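You operate a simulated robot arm through the tools that you are given. There is no shell and no other tool. Be economical: measure what you need, move in short steps, check, and stop when the job is done.

Carry out the task below with a simulated robot arm. There is one attempt and no reset: what you move stays moved.

## Task
Connect the green plug, switch the box on, set its dial to green and turn the air on.
Fine: green valve open, the black knob by it at MID; the other plug stays in its holder.
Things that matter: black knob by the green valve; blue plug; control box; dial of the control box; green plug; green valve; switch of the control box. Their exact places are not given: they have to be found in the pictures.

It is judged by the outcome, as a careful person would: the job done as asked, and still so three seconds after it is handed in. It fails if anything else is knocked over, pushed out of place, dropped, spilled or broken.

## Robot
A 6-joint arm with a two-finger gripper, on a carriage that runs on a rail from [0, 1317] to [0, -1023] (x, y) and turns from -3.456 to 2.339 rad about z. Base frame: it is fixed where the carriage stands at the start and does not move with it; the origin is on the floor, on the carriage's upright axis, x ahead of it, y to its left, z up. Units: mm, rad, N and s.
With the tool pointing down near the work surface it reaches from about 500 to 960 mm from the robot's upright axis, wherever it stands. Its first joint turns from -2.897 to 2.897 rad. Places, roughly: black knob by the green valve [700, -100, 900]; control box [800, -500, 900]; dial of the control box [800, -600, 900]; green valve [700, 100, 900]; switch of the control box [700, -600, 900]. Payload 2.54 kg.
The tool frame sits at the grasp point between the pads (the TCP): z along the fingers, y along the line on which they close. The tips reach 23 mm beyond it. Largest opening 126 mm; the body of the gripper starts 82 mm behind the TCP.
Orientation is told as [roll, pitch, yaw] about the base's x, y, z axes, in that order, counted from this pose: with the fingers straight down and closing along the base's y, the tool's x points along the base's -x, its y along +y and its z along -z.

## Interface
- The arm moves only by the tool move_arm. Its argument "moves" is a list of rows, each a list of 7 numbers: the shift along the tool's x, y, z in units of 30 mm (1.0 is 30 mm), then the turn, a rotation vector about the tool's x, y, z in units of 5 degrees (1.0 is 5 degrees), then the opening in per cent of the stroke, from 0 (shut) to 100 (fully open). In form: [[dx, dy, dz, rx, ry, rz, gripper], ...]. A call has 1 to 12 rows; each row shifts and turns the commanded pose from where the row before left it, along the tool's axes as they then stand. A call with a number of a shift or a turn outside -1 to 1 is refused whole. A row lasts 0.2 s, in which the tool goes at most 50 mm and 0.15 rad; a call with a longer step from one row to the next is refused whole, and so is a gripper value outside its range. Where a pose cannot be reached the arm comes as near as it can. A force on the tool above 70 N (or 10 N above the force at the start of the call, whichever is more), or a blocked arm, ends the call early, and 0.2 s more pass. The fingers move at their own pace and stop on an object; they squeeze with about 43 N. The grip force told is the motor's: it shows also when the fingers shut on nothing. Time passes only in rows, and 0.2 s behind the last, so rows that do not move let the fingers close. It gives the time, the measured TCP pose, the force on the tool (base axes), the opening and the grip force at its end, in the units of the frame above (readings bear some noise), with the torque about the TCP (base axes, N m) and any sound that the robot's microphone picked up, and new pictures: "show" is both (left out), scene, wrist or none.
- Cameras (640 x 400 px; columns grow to the right, rows downward): "scene" is now at [54.4, 152.1, 1619.8]; the picture's right is [-0.55, -0.84, 0.00], its down [-0.51, 0.34, -0.79] and it looks along [0.66, -0.43, -0.61] (base axes); focal length 262 px, centre (320, 200). "wrist" rides on the gripper at [82, 14, -122] in the tool frame; the picture's right is [-0.17, 0.99, 0.00], its down [-0.79, -0.13, -0.60] and it looks along [-0.59, -0.10, 0.80] (tool axes); focal length 243 px, centre (320, 200).
- move_column(by): slides the trunk up (or, below 0, down) by that many mm; the arm and the scene camera ride with it, the base frame stays. It gives what a move gives, with no picture.
- steer(legs): drives the robot by 1 to 6 legs, each [ahead, left, turn to the left] in mm, mm and rad, along the robot's own axes; the way and the turn of a leg run together, so that a leg with both is an arc; at most 1500 mm and 3.142 rad a leg. The arm and the cameras ride along, it lands a little off, and it stops where it bumps. It keeps to its track: a leg is cut to what the track allows. It gives what a move gives, and a new picture of the scene camera.
- pan_tilt(pan, tilt): turns the head with the scene camera to pan (to the left, within 2.094 rad either way) and tilt (down, from -0.506 to 1.204), counted from straight ahead of the robot. It gives what a move gives, and a new picture of the scene camera.
- point_at(camera, pixels): for up to 12 pixels [column, row] of the newest picture of that camera ("zoom" is the newest enlarged one), the place [x, y, z] in the base frame of the surface seen there, good to about 3 mm. No time passes.
- close_up(camera, box): a new picture of the part [left, top, right, bottom] of that camera's present view, enlarged. No time passes.
- close_job(): hands the job in; it is judged then, once.

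Work in short steps. Measure before you move; look again where a grasp or a placing could have gone wrong, and mend it. You have 80 turns and 260 pictures in all, those below and enlarged ones among them. Open the gripper and draw the arm clear of the work before you hand the job in, unless the task says otherwise; then end with one line.

The tools are called after "Call:" by a JSON object that holds its "fn" and its "kwargs". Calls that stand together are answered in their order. move_arm: Moves the arm, as the interface text tells. Its arguments: {"type":"object","properties":{"moves":{"type":"array"},"show":{"type":"string","enum":["both","scene","wrist","none"]}},"required":["moves"]} The other tools are called the same way: move_column (by) slides the trunk up or down; steer (legs) drives the base; pan_tilt (pan, tilt) turns the head that bears the scene camera; point_at (camera, pixels) gives the place of the surface under pixels of a picture; close_up (camera, box) takes an enlarged picture of a part of a camera's view; close_job () hands the job in.

At the start:

```text
t: 0.0
ee_pos: [443.7, -218.2, 1268.2]
tool_rot: [-0.001, 0.001, 0.0]
contact_force: [-0.7, -0.9, 0.3]
moment: [0.01, 0.0, -0.02]
width: 125.9
gripper_force: 0.1
trunk travel left (down, up): [-425.0, 65.0]
robot x, y, heading: [-1.7, -1.6, -0.007]
head pan, tilt: [-0.592, 0.658]
```

scene: 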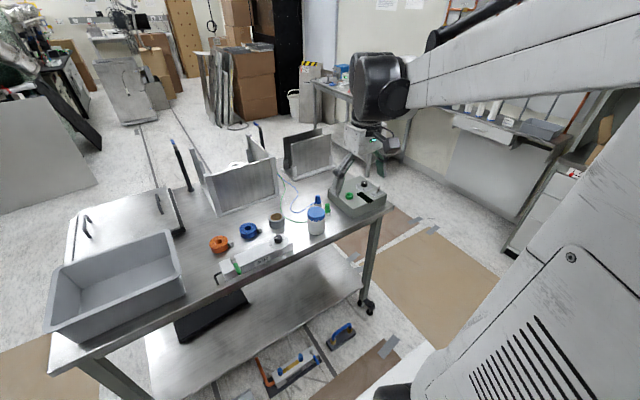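
wrist: 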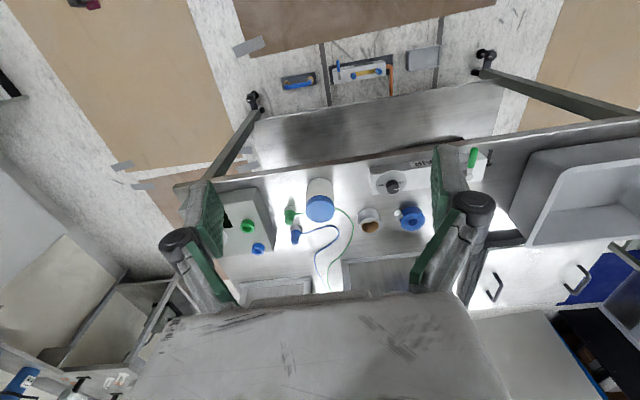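

The table has the control box near (358,195), the plugs near (320,203), and a valve panel near (255,258). I take close-ups of each.

Call:
{"fn": "close_up", "kwargs": {"camera": "scene", "box": [270, 140, 400, 240]}}

Call:
{"fn": "close_up", "kwargs": {"camera": "scene", "box": [190, 200, 320, 290]}}

Call:
{"fn": "close_up", "kwargs": {"camera": "wrist", "box": [190, 150, 350, 300]}}

Call:
{"fn": "close_up", "kwargs": {"camera": "wrist", "box": [340, 130, 500, 240]}}

```text
4.00 times, centred on (335, 190) of scene
```

zoom: 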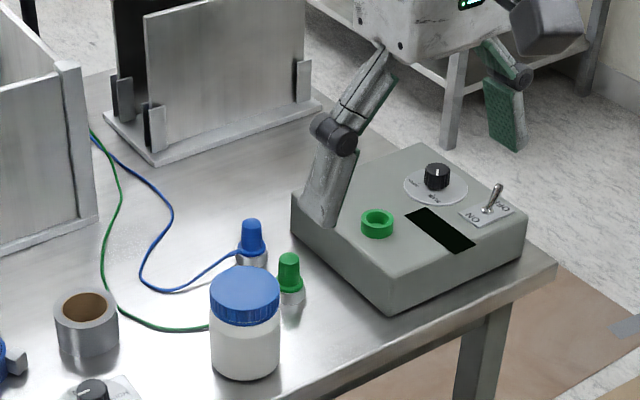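

```text
4.44 times, centred on (255, 245) of scene
```

zoom: 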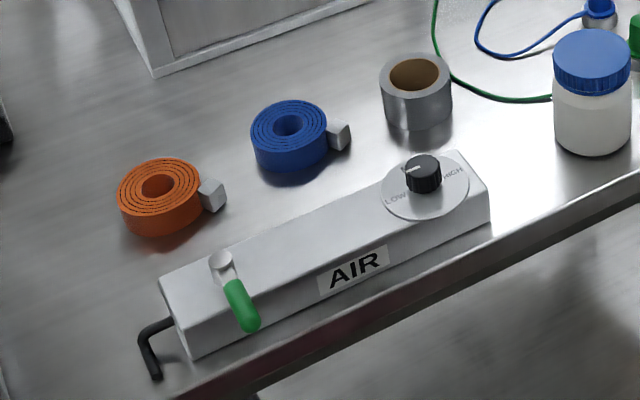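

```text
2.67 times, centred on (270, 225) of wrist
```

zoom: 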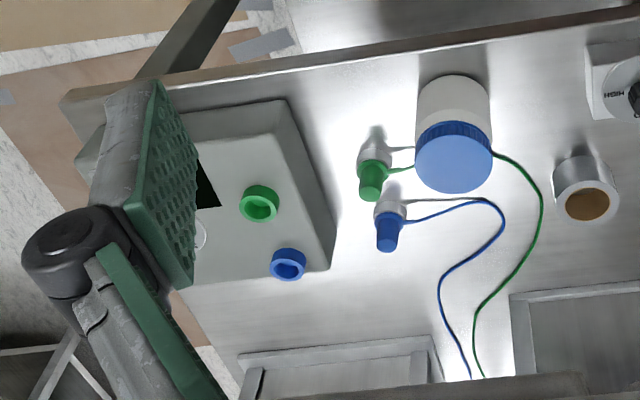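

```text
3.64 times, centred on (420, 185) of wrist
```

zoom: 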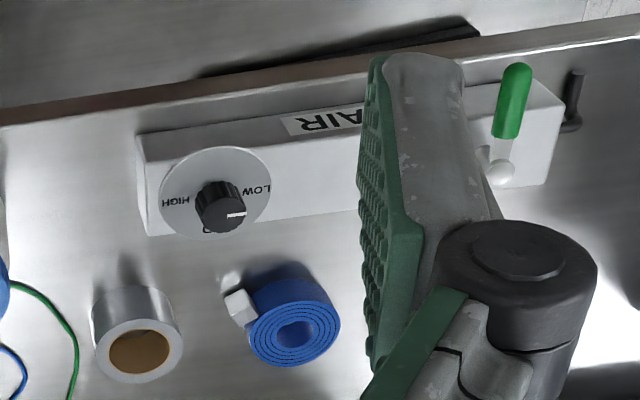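

I measure the main items from the scene picture: plugs, socket, dial, switch, valve and knob.

Call:
{"fn": "point_at", "kwargs": {"camera": "scene", "pixels": [[328, 205], [329, 211], [318, 199], [349, 195], [362, 184], [373, 189], [276, 239], [235, 252], [239, 266], [320, 212], [279, 220], [250, 230]]}}

Call:
{"fn": "pan_tilt", "kwargs": {"pan": -0.75, "tilt": 0.8}}

```text
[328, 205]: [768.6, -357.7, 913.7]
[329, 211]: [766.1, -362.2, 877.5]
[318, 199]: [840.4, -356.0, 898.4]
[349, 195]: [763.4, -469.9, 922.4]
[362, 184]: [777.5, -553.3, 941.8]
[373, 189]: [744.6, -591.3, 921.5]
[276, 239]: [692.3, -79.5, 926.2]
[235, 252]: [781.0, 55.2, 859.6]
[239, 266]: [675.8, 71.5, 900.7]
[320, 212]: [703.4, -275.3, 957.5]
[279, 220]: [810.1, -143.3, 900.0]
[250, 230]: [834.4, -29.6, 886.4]
```

```text
t: 0.7
ee_pos: [442.5, -216.8, 1269.1]
tool_rot: [-0.001, 0.002, 0.0]
contact_force: [0.7, -0.1, 0.4]
moment: [0.01, -0.01, 0.01]
width: 126.3
gripper_force: 0.1
trunk travel left (down, up): [-425.0, 65.0]
robot x, y, heading: [2.5, -3.0, 0.002]
head pan, tilt: [-0.75, 0.799]
```

scene: 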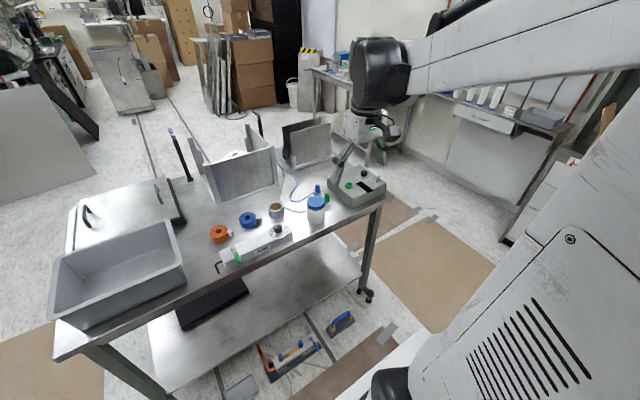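

Everything is reachable from y≈-300, so I drive the carriage there along the rail.

Call:
{"fn": "steer", "kwargs": {"legs": [[0, -300, 0]]}}

Call:
{"fn": "close_up", "kwargs": {"camera": "wrist", "box": [0, 0, 640, 400]}}

```text
t: 2.8
ee_pos: [442.4, -517.0, 1269.4]
tool_rot: [0.0, -0.001, 0.0]
contact_force: [0.6, 0.0, 0.4]
moment: [0.03, -0.01, 0.0]
width: 126.2
gripper_force: 0.0
trunk travel left (down, up): [-425.0, 65.0]
robot x, y, heading: [1.7, -298.9, 0.006]
head pan, tilt: [-0.75, 0.799]
```

scene: 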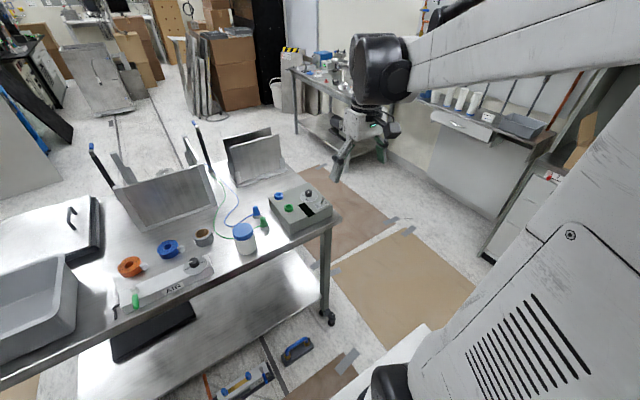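

```text
1.00 times, centred on (320, 200) of wrist (not enlarged: the box is as wide or as high as the picture)
```

zoom: 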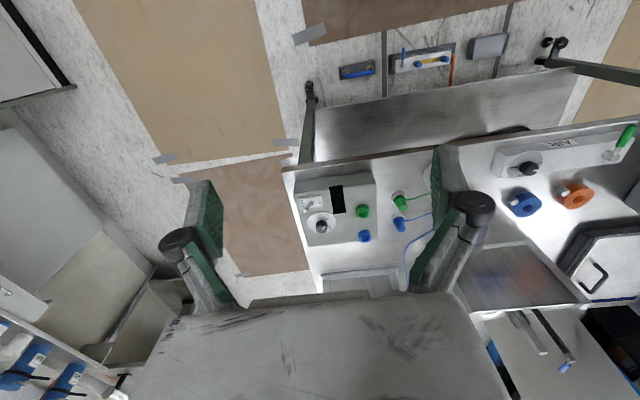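

The box, plugs and valve panel are now all unobstructed in the scene view; I enlarge them and measure.

Call:
{"fn": "close_up", "kwargs": {"camera": "scene", "box": [220, 170, 350, 250]}}

Call:
{"fn": "close_up", "kwargs": {"camera": "wrist", "box": [280, 160, 440, 260]}}

Call:
{"fn": "close_up", "kwargs": {"camera": "wrist", "box": [480, 110, 640, 210]}}

Call:
{"fn": "close_up", "kwargs": {"camera": "scene", "box": [100, 230, 230, 310]}}

```text
4.92 times, centred on (285, 210) of scene
```

zoom: 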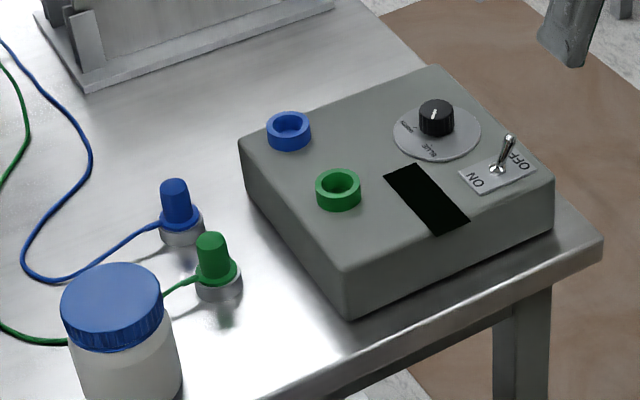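

```text
4.00 times, centred on (360, 210) of wrist
```

zoom: 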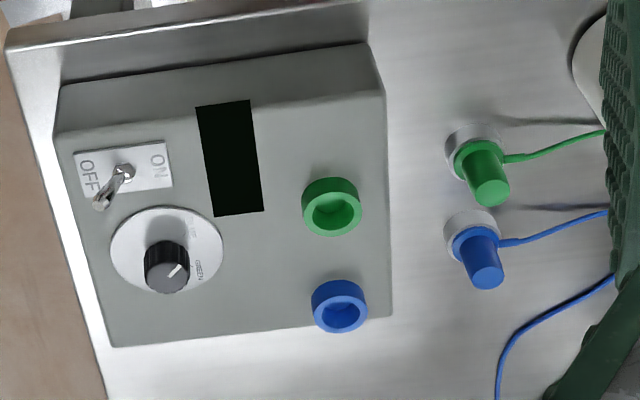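

```text
4.00 times, centred on (560, 160) of wrist
```

zoom: 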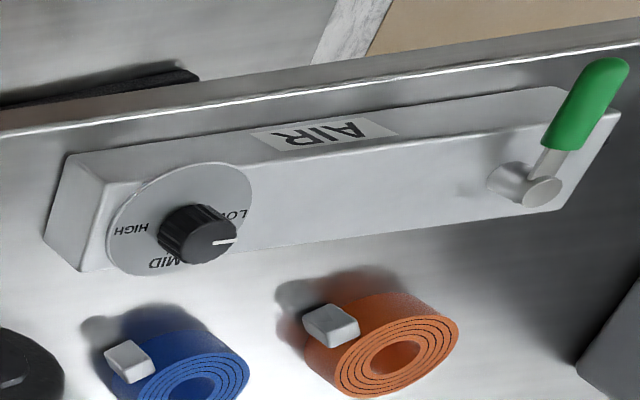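

```text
4.92 times, centred on (165, 270) of scene
```

zoom: 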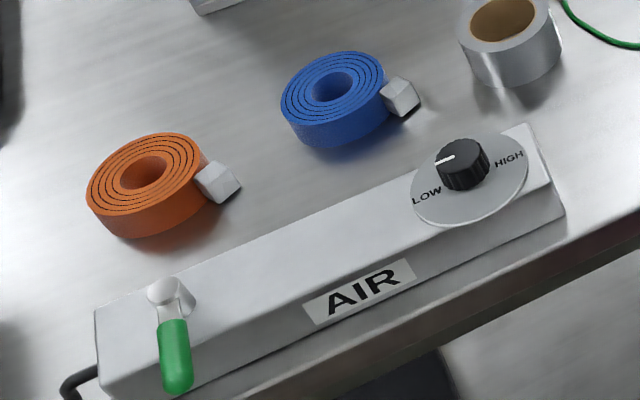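

I measure the valve/knob from this zoom, and the box and plug from the scene picture.

Call:
{"fn": "point_at", "kwargs": {"camera": "zoom", "pixels": [[463, 152], [446, 159], [462, 175], [425, 197], [509, 160], [165, 290], [175, 340], [177, 380], [250, 250], [300, 270], [470, 200], [100, 315]]}}

Call:
{"fn": "point_at", "kwargs": {"camera": "wrist", "pixels": [[402, 206], [398, 199], [363, 212], [355, 206], [365, 236], [322, 228], [308, 205], [312, 199], [330, 180], [350, 236], [401, 226], [365, 225]]}}

Call:
{"fn": "close_up", "kwargs": {"camera": "wrist", "box": [295, 190, 345, 240]}}

```text
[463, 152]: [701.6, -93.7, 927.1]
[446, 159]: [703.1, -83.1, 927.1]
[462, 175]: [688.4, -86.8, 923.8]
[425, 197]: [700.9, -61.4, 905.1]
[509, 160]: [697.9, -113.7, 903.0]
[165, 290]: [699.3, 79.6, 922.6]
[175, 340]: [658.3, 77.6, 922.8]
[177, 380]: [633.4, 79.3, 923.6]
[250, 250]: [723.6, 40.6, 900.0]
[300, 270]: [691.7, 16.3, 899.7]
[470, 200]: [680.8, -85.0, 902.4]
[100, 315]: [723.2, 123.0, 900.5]
```

```text
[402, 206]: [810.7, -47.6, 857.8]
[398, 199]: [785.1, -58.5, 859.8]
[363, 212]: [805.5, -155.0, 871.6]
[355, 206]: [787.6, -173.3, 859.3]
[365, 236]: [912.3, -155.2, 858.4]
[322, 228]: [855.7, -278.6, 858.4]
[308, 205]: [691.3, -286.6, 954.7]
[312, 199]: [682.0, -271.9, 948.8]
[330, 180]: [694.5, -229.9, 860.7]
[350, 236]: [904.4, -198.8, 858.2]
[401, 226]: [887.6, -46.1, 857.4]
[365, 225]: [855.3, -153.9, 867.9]
```

```text
8.00 times, centred on (320, 215) of wrist
```

zoom: 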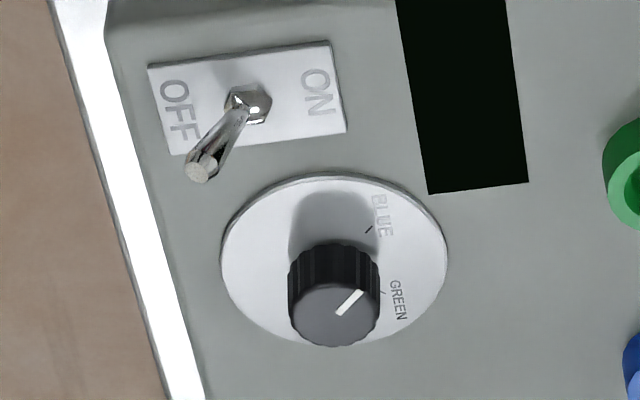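

The dial points at BLUE now, GREEN being further clockwise (toward +x). I measure these points precisely.

Call:
{"fn": "point_at", "kwargs": {"camera": "zoom", "pixels": [[335, 318], [342, 312], [360, 293], [368, 230], [385, 293], [222, 262], [447, 258], [248, 95], [203, 172], [335, 345], [340, 183], [318, 95]]}}

Call:
{"fn": "close_up", "kwargs": {"camera": "wrist", "box": [345, 170, 435, 250]}}

```text
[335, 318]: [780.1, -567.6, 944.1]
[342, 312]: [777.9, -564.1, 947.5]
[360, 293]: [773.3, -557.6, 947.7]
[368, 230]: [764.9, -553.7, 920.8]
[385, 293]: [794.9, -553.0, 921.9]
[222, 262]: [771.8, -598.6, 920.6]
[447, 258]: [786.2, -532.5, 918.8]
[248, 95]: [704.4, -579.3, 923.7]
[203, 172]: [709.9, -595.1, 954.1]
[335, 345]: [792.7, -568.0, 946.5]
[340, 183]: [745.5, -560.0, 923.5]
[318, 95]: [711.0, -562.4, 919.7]
```

```text
5.00 times, centred on (390, 210) of wrist
```

zoom: 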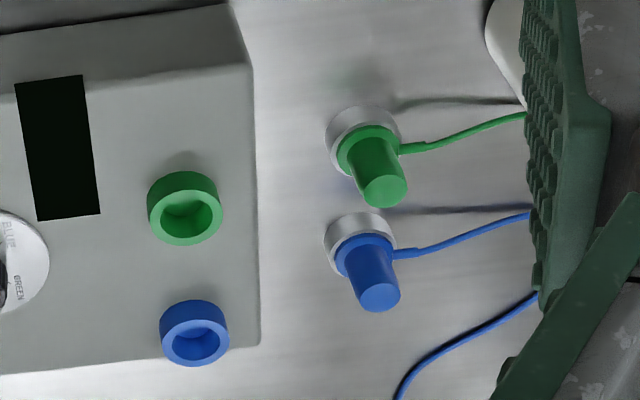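

Now the plug and socket coordinates from this zoom.

Call:
{"fn": "point_at", "kwargs": {"camera": "zoom", "pixels": [[385, 192], [372, 155], [345, 150], [340, 125], [400, 140], [381, 297], [187, 242], [185, 180], [152, 208], [221, 215], [188, 212], [430, 148]]}}

```text
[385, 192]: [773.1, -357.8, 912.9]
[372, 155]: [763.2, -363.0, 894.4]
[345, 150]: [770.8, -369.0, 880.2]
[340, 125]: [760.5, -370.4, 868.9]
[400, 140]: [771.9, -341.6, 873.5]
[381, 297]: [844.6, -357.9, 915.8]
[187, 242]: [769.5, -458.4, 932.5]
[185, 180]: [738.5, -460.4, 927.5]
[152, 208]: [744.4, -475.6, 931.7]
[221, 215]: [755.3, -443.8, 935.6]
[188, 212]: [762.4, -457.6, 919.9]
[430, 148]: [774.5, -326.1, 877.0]
```

Green plug is at about (772,-358), top 914; socket centre about (754,-460). I move the tool above the plug at z=1000 with the gripper half open.

Call:
{"fn": "move_arm", "kwargs": {"moves": [[-0.911, 0.442, 0.747, 0, 0, 0, 50], [-0.911, 0.442, 0.747, 0, 0, 0, 50], [-0.911, 0.442, 0.747, 0, 0, 0, 50], [-0.911, 0.442, 0.747, 0, 0, 0, 50], [-0.911, 0.442, 0.747, 0, 0, 0, 50], [-0.911, 0.442, 0.747, 0, 0, 0, 50], [-0.911, 0.442, 0.747, 0, 0, 0, 50], [-0.911, 0.442, 0.747, 0, 0, 0, 50], [-0.911, 0.442, 0.747, 0, 0, 0, 50], [-0.911, 0.442, 0.747, 0, 0, 0, 50], [-0.911, 0.442, 0.747, 0, 0, 0, 50], [-0.911, 0.442, 0.747, 0, 0, 0, 50]]}}

```text
t: 5.4
ee_pos: [768.9, -356.6, 1001.0]
tool_rot: [0.001, 0.0, 0.004]
contact_force: [0.1, 0.8, 0.5]
moment: [-0.02, -0.05, -0.01]
width: 63.0
gripper_force: 0.0
trunk travel left (down, up): [-425.0, 65.0]
robot x, y, heading: [2.3, -297.1, 0.002]
head pan, tilt: [-0.75, 0.799]
```

scene: 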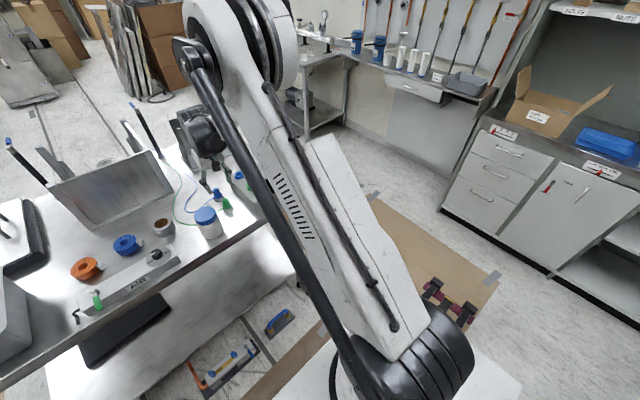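
wrist: 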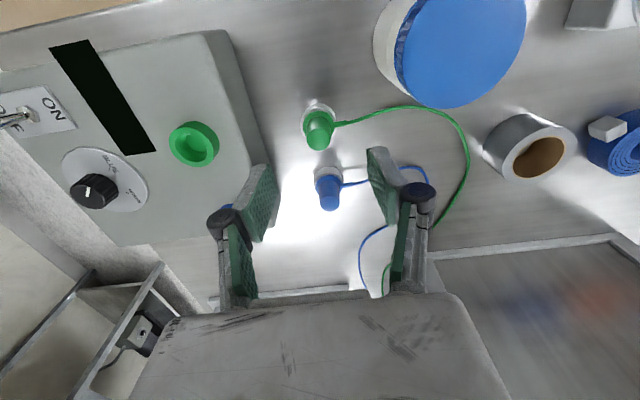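

From this closer wrist view I measure plug top around (319,143) and the socket rim around (194,144).

Call:
{"fn": "close_up", "kwargs": {"camera": "wrist", "box": [150, 80, 350, 220]}}

Call:
{"fn": "point_at", "kwargs": {"camera": "wrist", "pixels": [[319, 143], [310, 145], [329, 145], [319, 150], [319, 138], [218, 145], [169, 145], [194, 122], [194, 166], [194, 148], [319, 105], [319, 112]]}}

```text
2.86 times, centred on (250, 150) of wrist
```

zoom: 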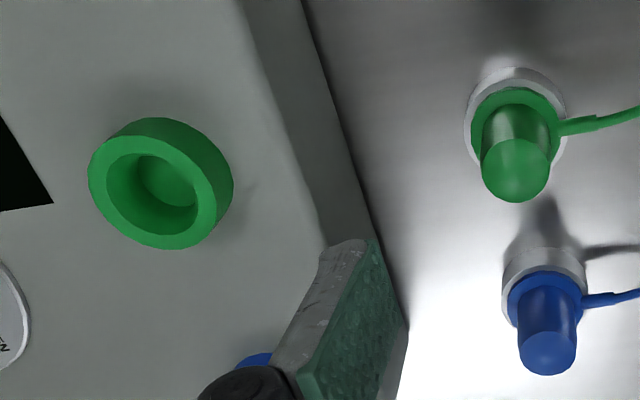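

```text
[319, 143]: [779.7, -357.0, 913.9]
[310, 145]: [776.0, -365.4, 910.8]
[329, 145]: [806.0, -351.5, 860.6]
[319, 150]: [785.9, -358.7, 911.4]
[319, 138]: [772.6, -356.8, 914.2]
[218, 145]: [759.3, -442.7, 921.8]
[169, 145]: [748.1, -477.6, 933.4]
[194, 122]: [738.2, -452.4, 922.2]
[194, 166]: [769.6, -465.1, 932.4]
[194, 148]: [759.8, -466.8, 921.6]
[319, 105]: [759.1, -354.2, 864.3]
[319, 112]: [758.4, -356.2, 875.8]
```

Plug centre refined to (774.5,-358.5), socket to (753.5,-463). I shift and descend to TCP z≈908, then look.

Call:
{"fn": "move_arm", "kwargs": {"moves": [[-0.15, -0.03, 0.2, 0, 0, 0, 50], [0, 0, 0.75, 0, 0, 0, 50], [0, 0, 0.75, 0, 0, 0, 50], [0, 0, 0.75, 0, 0, 0, 50], [0, 0, 0.6, 0, 0, 0, 50], [0, 0, 0, 0, 0, 0, 50]]}}

```text
t: 6.8
ee_pos: [773.9, -357.0, 909.5]
tool_rot: [-0.001, 0.0, 0.002]
contact_force: [0.3, -0.9, -0.6]
moment: [0.0, 0.03, -0.02]
width: 62.9
gripper_force: 0.0
trunk travel left (down, up): [-425.0, 65.0]
robot x, y, heading: [3.0, -302.1, 0.001]
head pan, tilt: [-0.75, 0.799]
```

scene: 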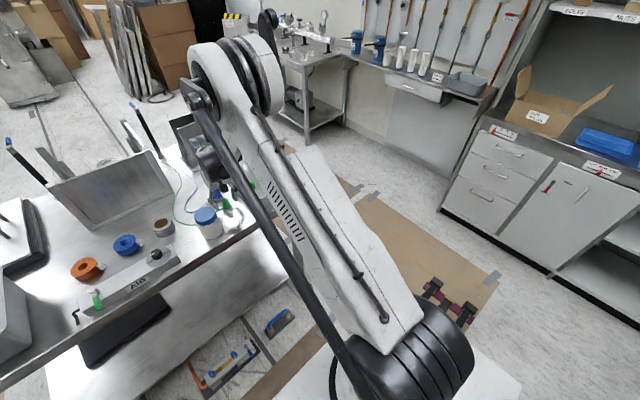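
wrist: 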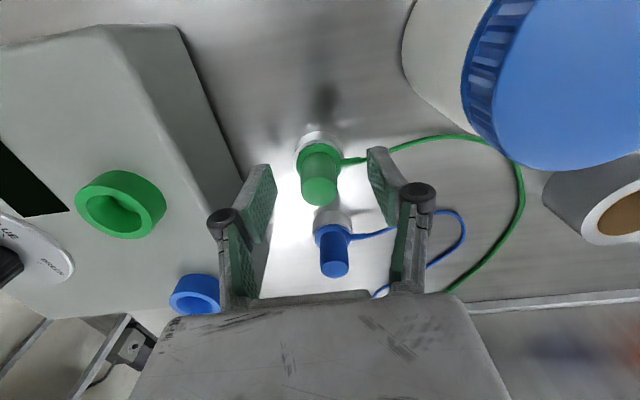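

The plug top (319,190) coincides with the TCP pixel (320,189). I close the gripper.

Call:
{"fn": "move_arm", "kwargs": {"moves": [[0, 0, 0, 0, 0, 0, 20], [0, 0, 0, 0, 0, 0, 0], [0, 0, 0, 0, 0, 0, 0], [0, 0, 0, 0, 0, 0, 0]], "show": "wrist"}}

```text
t: 7.8
ee_pos: [774.0, -357.3, 908.7]
tool_rot: [-0.001, 0.001, 0.002]
contact_force: [0.3, 0.1, -0.4]
moment: [0.02, 0.02, -0.04]
width: 22.8
gripper_force: 43.2
trunk travel left (down, up): [-425.0, 65.0]
robot x, y, heading: [3.2, -299.3, 0.005]
head pan, tilt: [-0.75, 0.799]
```

wrist: 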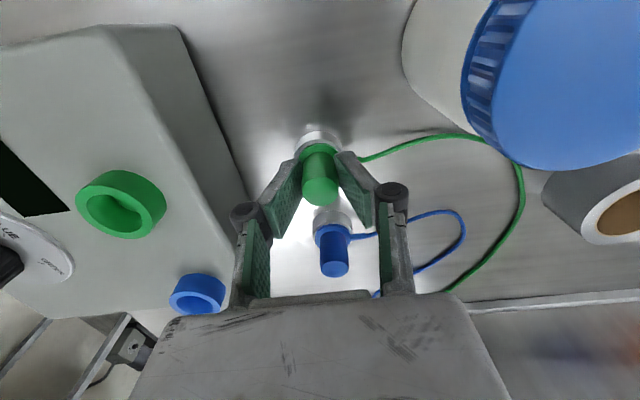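

Gripped (22.8 mm, 43 N). I lift straight up about 110 mm to clear the holder and the box, and look.

Call:
{"fn": "move_arm", "kwargs": {"moves": [[0, 0, -0.4, 0, 0, 0, 0], [0, 0, -0.6, 0, 0, 0, 0], [0, 0, -0.9, 0, 0, 0, 0], [0, 0, -0.9, 0, 0, 0, 0], [0, 0, -0.9, 0, 0, 0, 0], [0, 0, 0, 0, 0, 0, 0]], "show": "wrist"}}

```text
t: 9.2
ee_pos: [774.9, -358.4, 1020.2]
tool_rot: [0.0, 0.0, 0.001]
contact_force: [0.5, 1.4, -0.3]
moment: [-0.01, 0.01, -0.01]
width: 22.8
gripper_force: 43.2
trunk travel left (down, up): [-425.0, 65.0]
robot x, y, heading: [-0.7, -301.7, 0.003]
head pan, tilt: [-0.75, 0.799]
```

wrist: 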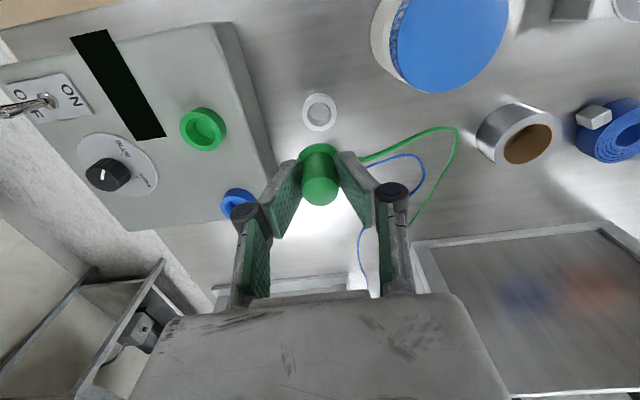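

The plug is out, its holder stays put. I move over the socket (dx -21, dy -104.5) at this height.

Call:
{"fn": "move_arm", "kwargs": {"moves": [[0.175, -0.87, 0, 0, 0, 0, 0], [0.175, -0.87, 0, 0, 0, 0, 0], [0.175, -0.87, 0, 0, 0, 0, 0], [0.175, -0.87, 0, 0, 0, 0, 0], [0, 0, 0, 0, 0, 0, 0]], "show": "wrist"}}

Call:
{"fn": "close_up", "kwargs": {"camera": "wrist", "box": [240, 70, 400, 220]}}

```text
t: 10.4
ee_pos: [754.3, -463.8, 1020.8]
tool_rot: [0.0, 0.001, 0.003]
contact_force: [-0.4, -0.2, -0.4]
moment: [-0.01, 0.03, -0.02]
width: 22.8
gripper_force: 42.4
trunk travel left (down, up): [-425.0, 65.0]
robot x, y, heading: [0.8, -300.1, -0.004]
head pan, tilt: [-0.75, 0.799]
```

wrist: 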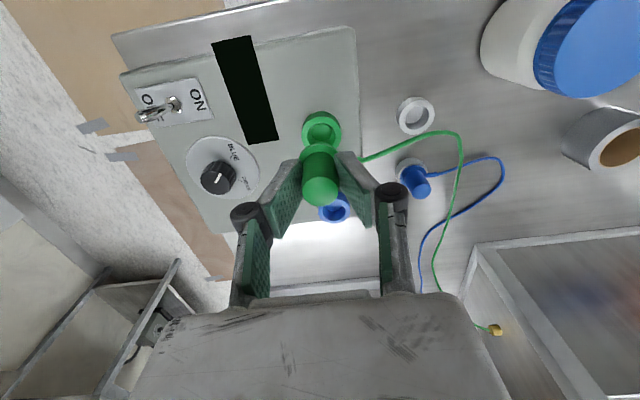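

```text
2.67 times, centred on (320, 145) of wrist
```

zoom: 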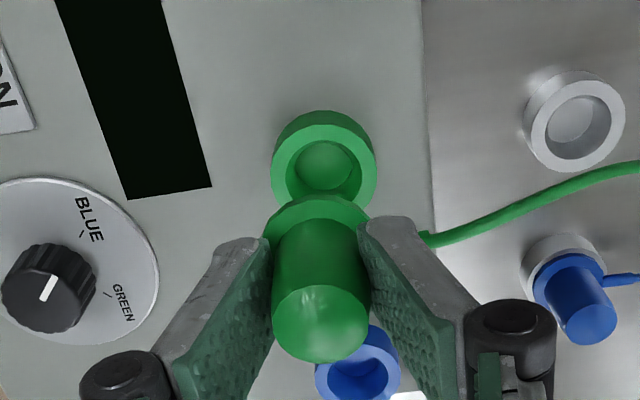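

The socket sits ahead of the plug in view; I measure the rim's extremes to fine-tune alignment.

Call:
{"fn": "point_at", "kwargs": {"camera": "zoom", "pixels": [[278, 172], [371, 172], [283, 150], [366, 150], [324, 130], [300, 138], [348, 138], [324, 165], [316, 325], [316, 300], [290, 325], [345, 325]]}}

```text
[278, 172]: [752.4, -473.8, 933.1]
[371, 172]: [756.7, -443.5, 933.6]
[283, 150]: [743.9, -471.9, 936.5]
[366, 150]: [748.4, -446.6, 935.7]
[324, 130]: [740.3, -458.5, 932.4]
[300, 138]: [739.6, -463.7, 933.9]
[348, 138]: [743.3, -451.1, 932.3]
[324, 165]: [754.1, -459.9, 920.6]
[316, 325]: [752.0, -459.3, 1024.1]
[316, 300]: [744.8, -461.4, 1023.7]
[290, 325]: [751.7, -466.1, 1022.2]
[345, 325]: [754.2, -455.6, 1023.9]
```

The socket is about 1.5 mm more in +y and 1 mm in +x than the held plug. I correct and descend to just above seating.

Call:
{"fn": "move_arm", "kwargs": {"moves": [[-0.03, 0.05, 0.4, 0, 0, 0, 0], [0, 0, 0.6, 0, 0, 0, 0], [0, 0, 0.2, 0, 0, 0, 0], [0, 0, 0.2, 0, 0, 0, 0], [0, 0, 0, 0, 0, 0, 0]], "show": "wrist"}}

Call:
{"fn": "close_up", "kwargs": {"camera": "wrist", "box": [270, 110, 370, 210]}}

Call:
{"fn": "close_up", "kwargs": {"camera": "scene", "box": [170, 130, 290, 220]}}

```text
t: 11.6
ee_pos: [755.1, -460.3, 976.7]
tool_rot: [-0.001, -0.001, 0.002]
contact_force: [0.0, -0.5, -0.5]
moment: [0.03, 0.03, 0.0]
width: 22.6
gripper_force: 42.6
trunk travel left (down, up): [-425.0, 65.0]
robot x, y, heading: [0.2, -304.5, 0.005]
head pan, tilt: [-0.75, 0.799]
```

wrist: 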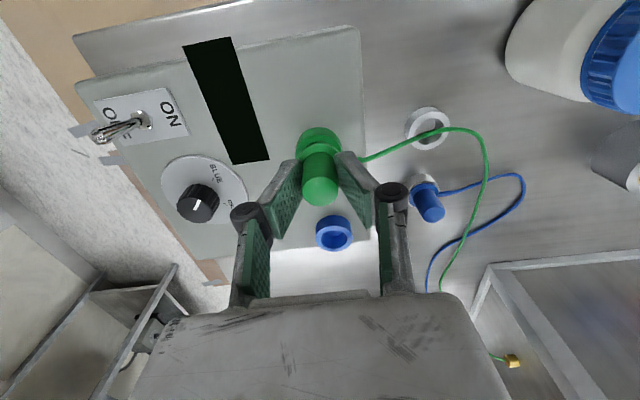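

```text
4.00 times, centred on (320, 160) of wrist
```

zoom: 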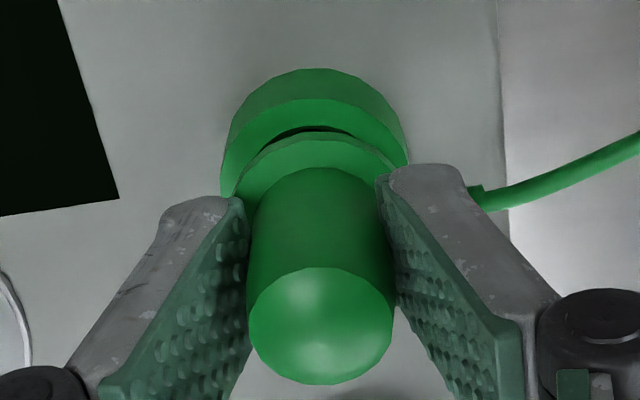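

```text
4.44 times, centred on (230, 175) of scene
```

zoom: 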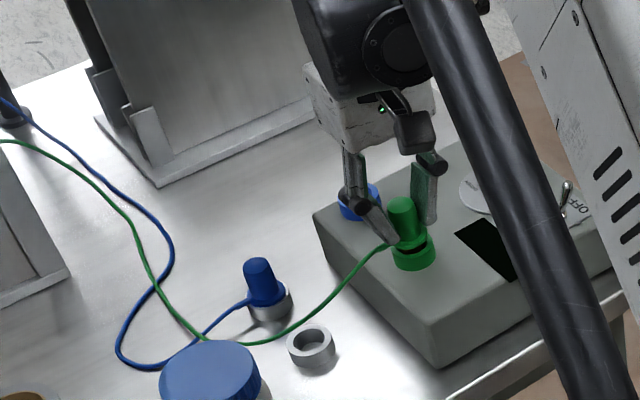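

The flange is concentric with the ring (columns 222–409 vs 233–400) with no contact force. I lower gently.

Call:
{"fn": "move_arm", "kwargs": {"moves": [[0, 0, 0.12, 0, 0, 0, 0], [0, 0, 0.12, 0, 0, 0, 0], [0, 0, 0.1, 0, 0, 0, 0], [0, 0, 0, 0, 0, 0, 0]], "show": "wrist"}}

Call:
{"fn": "close_up", "kwargs": {"camera": "wrist", "box": [270, 110, 370, 210]}}

Call:
{"fn": "close_up", "kwargs": {"camera": "scene", "box": [220, 150, 270, 200]}}

```text
t: 12.6
ee_pos: [755.6, -462.2, 969.5]
tool_rot: [0.001, -0.001, 0.001]
contact_force: [-1.2, -6.8, 24.9]
moment: [-0.14, 0.18, -0.02]
width: 22.8
gripper_force: 43.0
trunk travel left (down, up): [-425.0, 65.0]
robot x, y, heading: [0.6, -300.4, 0.001]
head pan, tilt: [-0.75, 0.799]
heard: snap
```

wrist: 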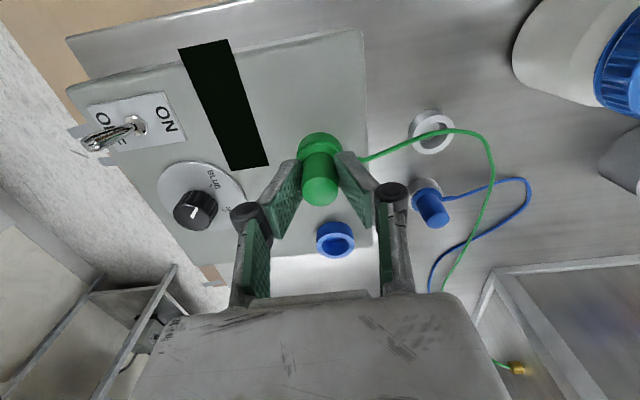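

```text
4.00 times, centred on (320, 160) of wrist
```

zoom: 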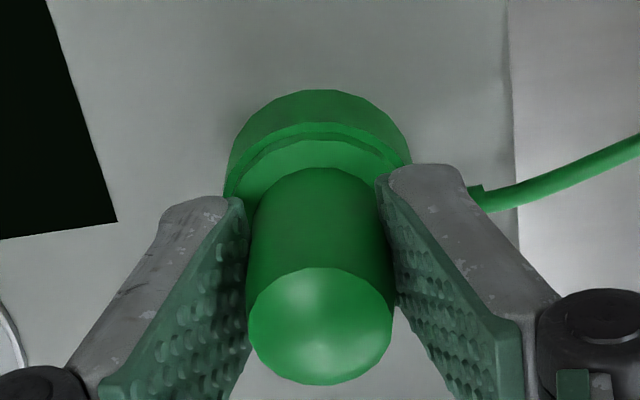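

```text
8.00 times, centred on (245, 175) of scene
```

zoom: 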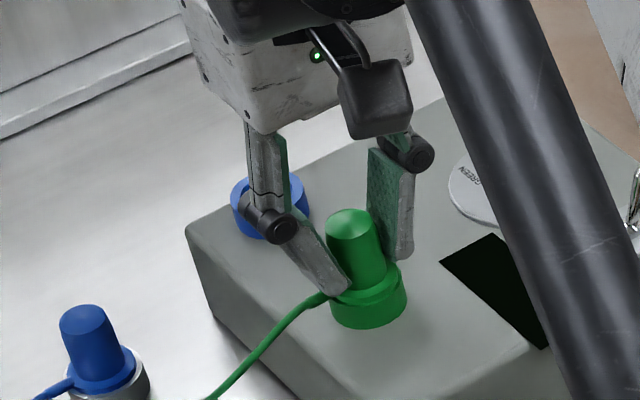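

A snap was heard and the flange is seated. I release and retreat upward.

Call:
{"fn": "move_arm", "kwargs": {"moves": [[0, 0, 0, 0, 0, 0, 35], [0, 0, 0, 0, 0, 0, 35], [0, 0, 0, 0, 0, 0, 35], [0, 0, -0.6, 0, 0, 0, 35], [0, 0, -0.9, 0, 0, 0, 35], [0, 0, -0.9, 0, 0, 0, 35], [0, 0, 0, 0, 0, 0, 35]], "show": "wrist"}}

Call:
{"fn": "close_up", "kwargs": {"camera": "wrist", "box": [120, 60, 360, 210]}}

```text
t: 14.2
ee_pos: [754.7, -460.8, 1041.3]
tool_rot: [0.0, -0.002, 0.003]
contact_force: [-0.3, -0.4, 0.6]
moment: [-0.02, -0.02, -0.03]
width: 44.1
gripper_force: 0.1
trunk travel left (down, up): [-425.0, 65.0]
robot x, y, heading: [2.5, -301.8, 0.002]
head pan, tilt: [-0.75, 0.799]
```

wrist: 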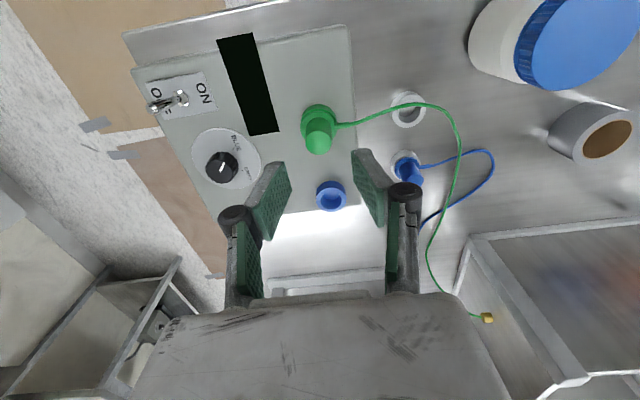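

```text
2.67 times, centred on (240, 135) of wrist
```

zoom: 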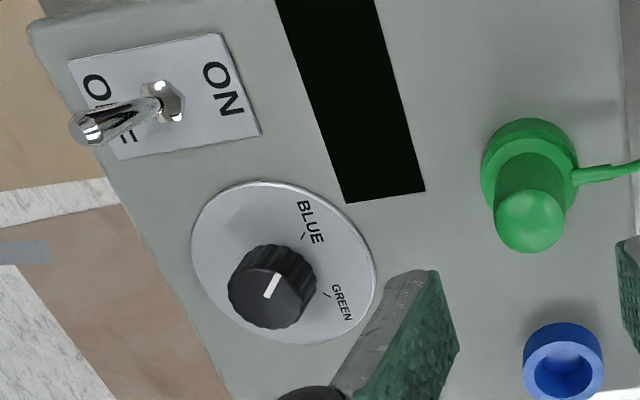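

The plug stays seated with its cable on it. Now I measure the switch lever and dial in this zoom.

Call:
{"fn": "point_at", "kwargs": {"camera": "zoom", "pixels": [[88, 130], [110, 118], [160, 100], [170, 85], [225, 90], [68, 65], [220, 35], [260, 135], [272, 285], [265, 297], [278, 275], [302, 236]]}}

Call:
{"fn": "point_at", "kwargs": {"camera": "zoom", "pixels": [[327, 295], [192, 250], [374, 270], [262, 183], [300, 343], [230, 285], [316, 285], [270, 325], [270, 290], [120, 158]]}}

```text
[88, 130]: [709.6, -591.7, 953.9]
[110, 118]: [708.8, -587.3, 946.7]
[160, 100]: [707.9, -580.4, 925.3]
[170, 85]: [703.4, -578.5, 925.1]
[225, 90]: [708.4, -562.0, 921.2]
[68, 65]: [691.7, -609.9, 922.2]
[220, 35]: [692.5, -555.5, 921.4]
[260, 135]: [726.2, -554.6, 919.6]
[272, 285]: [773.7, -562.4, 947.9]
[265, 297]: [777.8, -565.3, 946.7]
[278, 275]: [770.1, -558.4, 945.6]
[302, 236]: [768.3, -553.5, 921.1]
```

```text
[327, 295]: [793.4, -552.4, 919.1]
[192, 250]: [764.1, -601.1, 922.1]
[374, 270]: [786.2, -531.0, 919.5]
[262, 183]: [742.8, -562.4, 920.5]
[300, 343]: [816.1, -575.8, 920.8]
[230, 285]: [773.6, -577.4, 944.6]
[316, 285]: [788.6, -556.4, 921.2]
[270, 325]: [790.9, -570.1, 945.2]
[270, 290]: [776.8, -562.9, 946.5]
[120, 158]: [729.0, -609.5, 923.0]
```

Switch plate centre (710,-582), lever pivot (708,-581), tip at y≈-594. I shut the gripper and go to the -y side of the lever, at (709,-628), then lower to tip height 938.

Call:
{"fn": "move_arm", "kwargs": {"moves": [[0.254, -0.928, 0, 0, 0, 0, 0], [0.254, -0.928, 0, 0, 0, 0, 0], [0.254, -0.928, 0, 0, 0, 0, 0], [0.254, -0.928, 0, 0, 0, 0, 0], [0.254, -0.928, 0, 0, 0, 0, 0], [0.254, -0.928, 0, 0, 0, 0, 0], [0, 0, 0.9, 0, 0, 0, 0], [0, 0, 0.9, 0, 0, 0, 0], [0, 0, 0.85, 0, 0, 0, 0], [0, 0, 0, 0, 0, 0, 0]], "show": "wrist"}}

```text
t: 16.4
ee_pos: [709.6, -627.9, 959.4]
tool_rot: [0.0, 0.0, 0.002]
contact_force: [0.5, -0.6, 0.3]
moment: [0.01, -0.02, 0.01]
width: 0.2
gripper_force: 28.2
trunk travel left (down, up): [-425.0, 65.0]
robot x, y, heading: [2.1, -300.9, 0.003]
head pan, tilt: [-0.75, 0.799]
```

wrist: 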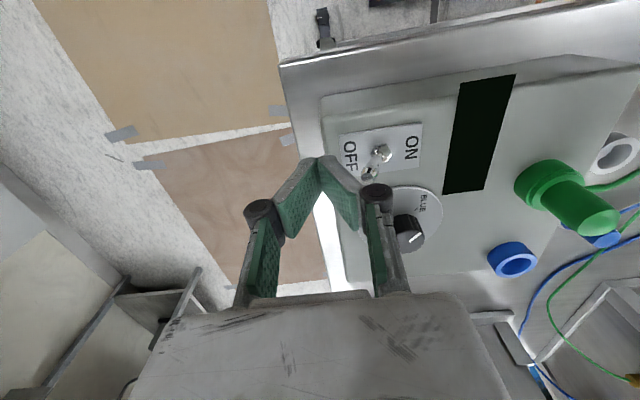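

I push in +y in small steps toward ON.

Call:
{"fn": "move_arm", "kwargs": {"moves": [[0, 0.4, 0, 0, 0, 0, 0], [0, 0.2, 0, 0, 0, 0, 0], [0, 0.2, 0, 0, 0, 0, 0], [0, 0.2, 0, 0, 0, 0, 0], [0, 0.2, 0, 0, 0, 0, 0], [0, 0.2, 0, 0, 0, 0, 0], [0, 0.15, 0, 0, 0, 0, 0], [0, 0, 0, 0, 0, 0, 0]], "show": "wrist"}}

```text
t: 18.2
ee_pos: [709.3, -590.7, 961.0]
tool_rot: [-0.004, 0.001, -0.004]
contact_force: [1.6, -61.0, 16.0]
moment: [-0.62, -0.05, -0.09]
width: 0.0
gripper_force: 28.2
trunk travel left (down, up): [-425.0, 65.0]
robot x, y, heading: [2.5, -300.3, -0.0]
head pan, tilt: [-0.75, 0.799]
```

wrist: 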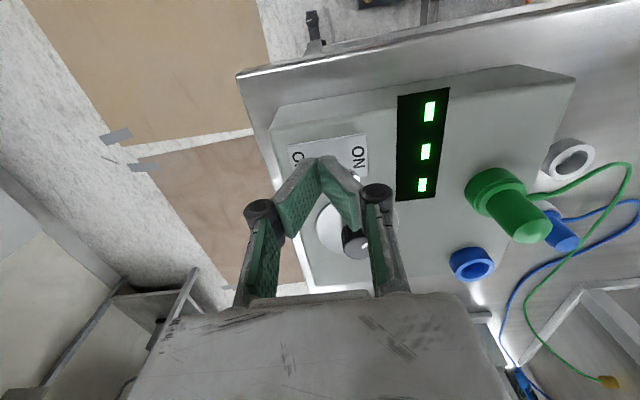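

The display lit up green: it is on, though I'm pressing the lever at its stop with 61 N. I back off and rise.

Call:
{"fn": "move_arm", "kwargs": {"moves": [[0, -0.4, 0, 0, 0, 0, 0], [0, -0.6, 0, 0, 0, 0, 0], [0, 0, -0.8, 0, 0, 0, 0], [0, 0, -0.9, 0, 0, 0, 0], [0, 0, -0.9, 0, 0, 0, 0], [0, 0, 0, 0, 0, 0, 0]], "show": "wrist"}}

Call:
{"fn": "close_up", "kwargs": {"camera": "wrist", "box": [320, 60, 520, 200]}}

```text
t: 19.6
ee_pos: [710.1, -611.0, 1038.0]
tool_rot: [-0.001, 0.001, 0.002]
contact_force: [-0.3, -0.2, -0.1]
moment: [0.01, -0.01, 0.01]
width: 0.2
gripper_force: 28.2
trunk travel left (down, up): [-425.0, 65.0]
robot x, y, heading: [4.7, -301.3, 0.008]
head pan, tilt: [-0.75, 0.799]
```

wrist: 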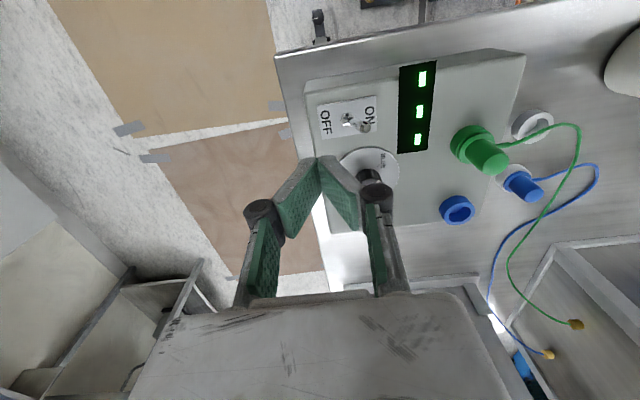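

```text
2.86 times, centred on (420, 130) of wrist
```

zoom: 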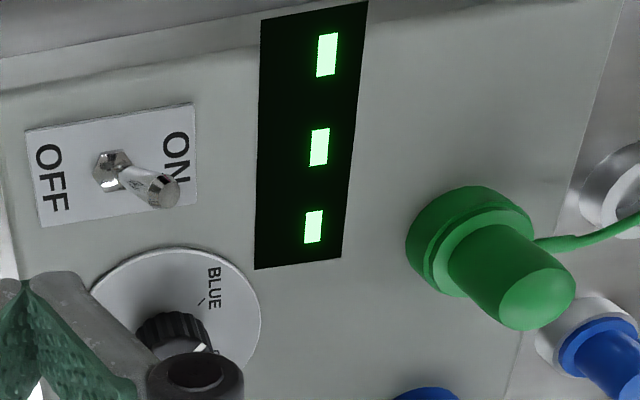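

The lever stands at ON and the display is lit. Next I go above the dial at (779.5,-566) with the gripper open to 50 mm and check alignment.

Call:
{"fn": "move_arm", "kwargs": {"moves": [[-0.772, 0.5, 0, 0, 0, 0, 40], [-0.772, 0.5, 0, 0, 0, 0, 40], [-0.772, 0.5, 0, 0, 0, 0, 40], [0, 0, 0, 0, 0, 0, 40], [0, 0, 0, 0, 0, 0, 40]], "show": "wrist"}}

Call:
{"fn": "close_up", "kwargs": {"camera": "wrist", "box": [240, 70, 400, 220]}}

```text
t: 20.8
ee_pos: [779.0, -566.2, 1039.6]
tool_rot: [0.0, 0.0, 0.003]
contact_force: [0.3, 0.1, 0.7]
moment: [0.02, -0.02, 0.01]
width: 50.3
gripper_force: 0.1
trunk travel left (down, up): [-425.0, 65.0]
robot x, y, heading: [0.2, -300.3, -0.0]
head pan, tilt: [-0.75, 0.799]
```

wrist: 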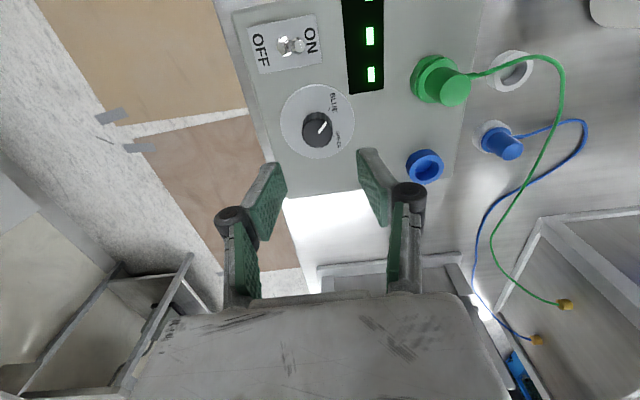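

```text
2.67 times, centred on (320, 145) of wrist
```

zoom: 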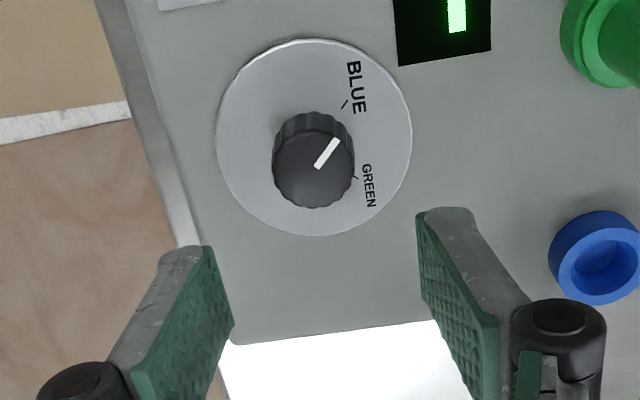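

Knob centre is about (779,-568). I shift 2 mm, turn the tool -45° and descend to TCP z≈950.

Call:
{"fn": "move_arm", "kwargs": {"moves": [[0, -0.067, 0, 0, 0, -1, 40], [0, 0, 0, 0, 0, -1, 40], [0, 0, 0, 0, 0, -1, 40], [0, 0, 0, 0, 0, -1, 40], [0, 0, 0, 0, 0, -1, 40], [0, 0, 0, 0, 0, -1, 40], [0, 0, 0, 0, 0, -1, 40], [0, 0, 0, 0, 0, -1, 40], [0, 0, 0.9, 0, 0, -1, 40], [0, 0, 0.9, 0, 0, 0, 40], [0, 0, 0.6, 0, 0, 0, 40], [0, 0, 0, 0, 0, 0, 40]], "show": "wrist"}}

Call:
{"fn": "close_up", "kwargs": {"camera": "wrist", "box": [240, 100, 400, 250]}}

```text
t: 23.4
ee_pos: [779.8, -566.6, 966.8]
tool_rot: [0.0, -0.001, 0.788]
contact_force: [0.6, 0.4, -0.2]
moment: [0.02, 0.02, 0.0]
width: 50.1
gripper_force: 0.1
trunk travel left (down, up): [-425.0, 65.0]
robot x, y, heading: [-1.6, -303.3, 0.004]
head pan, tilt: [-0.75, 0.799]
```

wrist: 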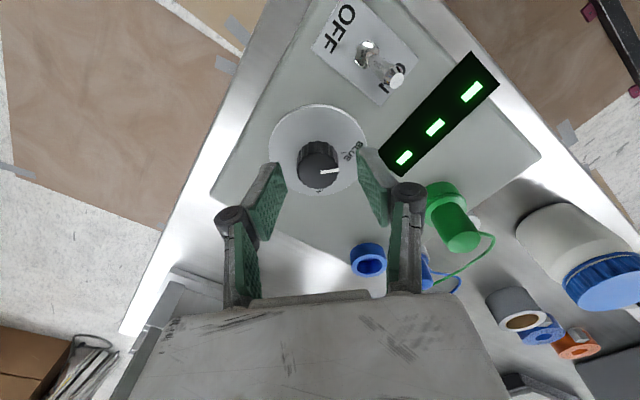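

```text
2.67 times, centred on (320, 175) of wrist
```

zoom: 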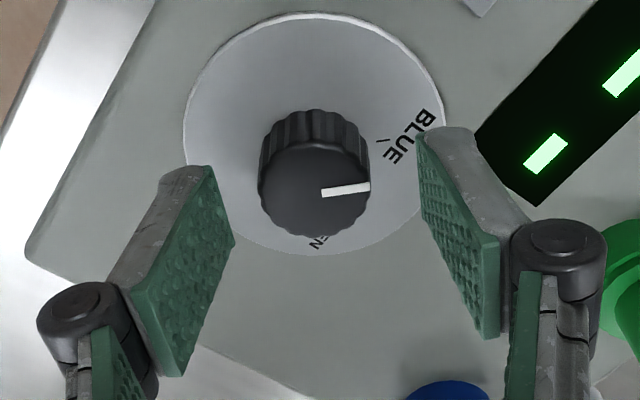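

The knob appears at (318,171), expected (320,171.5), so within 1.5 mm. I trim, descend 17 mm and close.

Call:
{"fn": "move_arm", "kwargs": {"moves": [[0, -0.04, 0.3, 0, 0, 0, 40], [0, 0, 0.25, 0, 0, 0, 40], [0, 0, 0, 0, 0, 0, 40], [0, 0, 0, 0, 0, 0, 20], [0, 0, 0, 0, 0, 0, 10], [0, 0, 0, 0, 0, 0, 10], [0, 0, 0, 0, 0, 0, 10]], "show": "wrist"}}

```text
t: 25.0
ee_pos: [779.8, -568.4, 950.0]
tool_rot: [0.0, 0.0, 0.787]
contact_force: [-7.7, 2.4, -6.1]
moment: [0.07, 0.11, 0.03]
width: 30.5
gripper_force: 45.4
trunk travel left (down, up): [-425.0, 65.0]
robot x, y, heading: [-0.1, -301.1, 0.003]
head pan, tilt: [-0.75, 0.799]
```

wrist: 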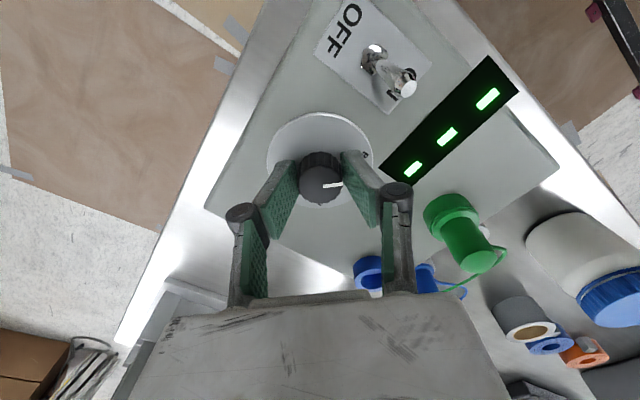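

Knob gripped (30.5 mm). I turn +60° (clockwise from above) first.

Call:
{"fn": "move_arm", "kwargs": {"moves": [[0, 0, 0, 0, 0, 1, 10], [0, 0, 0, 0, 0, 1, 10], [0, 0, 0, 0, 0, 1, 10], [0, 0, 0, 0, 0, 1, 10], [0, 0, 0, 0, 0, 1, 10], [0, 0, 0, 0, 0, 1, 10], [0, 0, 0, 0, 0, 1, 10], [0, 0, 0, 0, 0, 1, 10], [0, 0, 0, 0, 0, 1, 10], [0, 0, 0, 0, 0, 1, 10], [0, 0, 0, 0, 0, 1, 10], [0, 0, 0, 0, 0, 1, 10]], "show": "wrist"}}

Call:
{"fn": "close_up", "kwargs": {"camera": "wrist", "box": [240, 90, 400, 240]}}

```text
t: 27.6
ee_pos: [781.5, -568.6, 949.2]
tool_rot: [0.0, -0.001, -0.262]
contact_force: [-6.5, 2.4, -8.9]
moment: [0.03, 0.18, -0.01]
width: 30.8
gripper_force: 45.0
trunk travel left (down, up): [-425.0, 65.0]
robot x, y, heading: [-0.1, -300.6, 0.001]
head pan, tilt: [-0.75, 0.799]
```

wrist: 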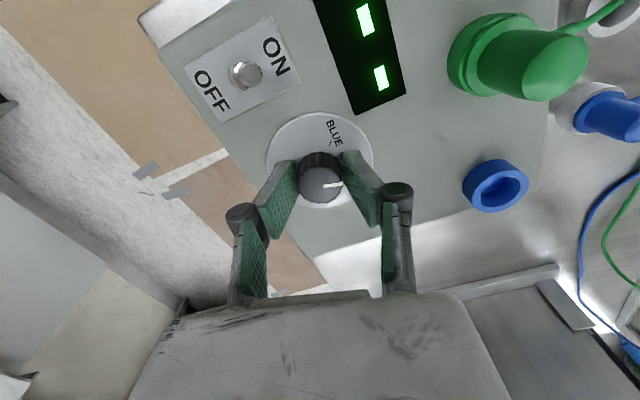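

```text
2.67 times, centred on (320, 165) of wrist
```

zoom: 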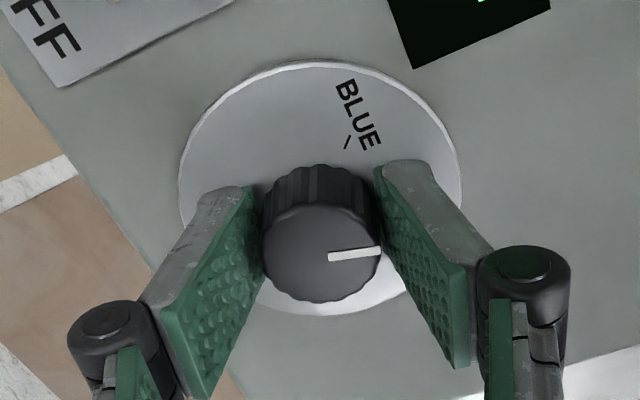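

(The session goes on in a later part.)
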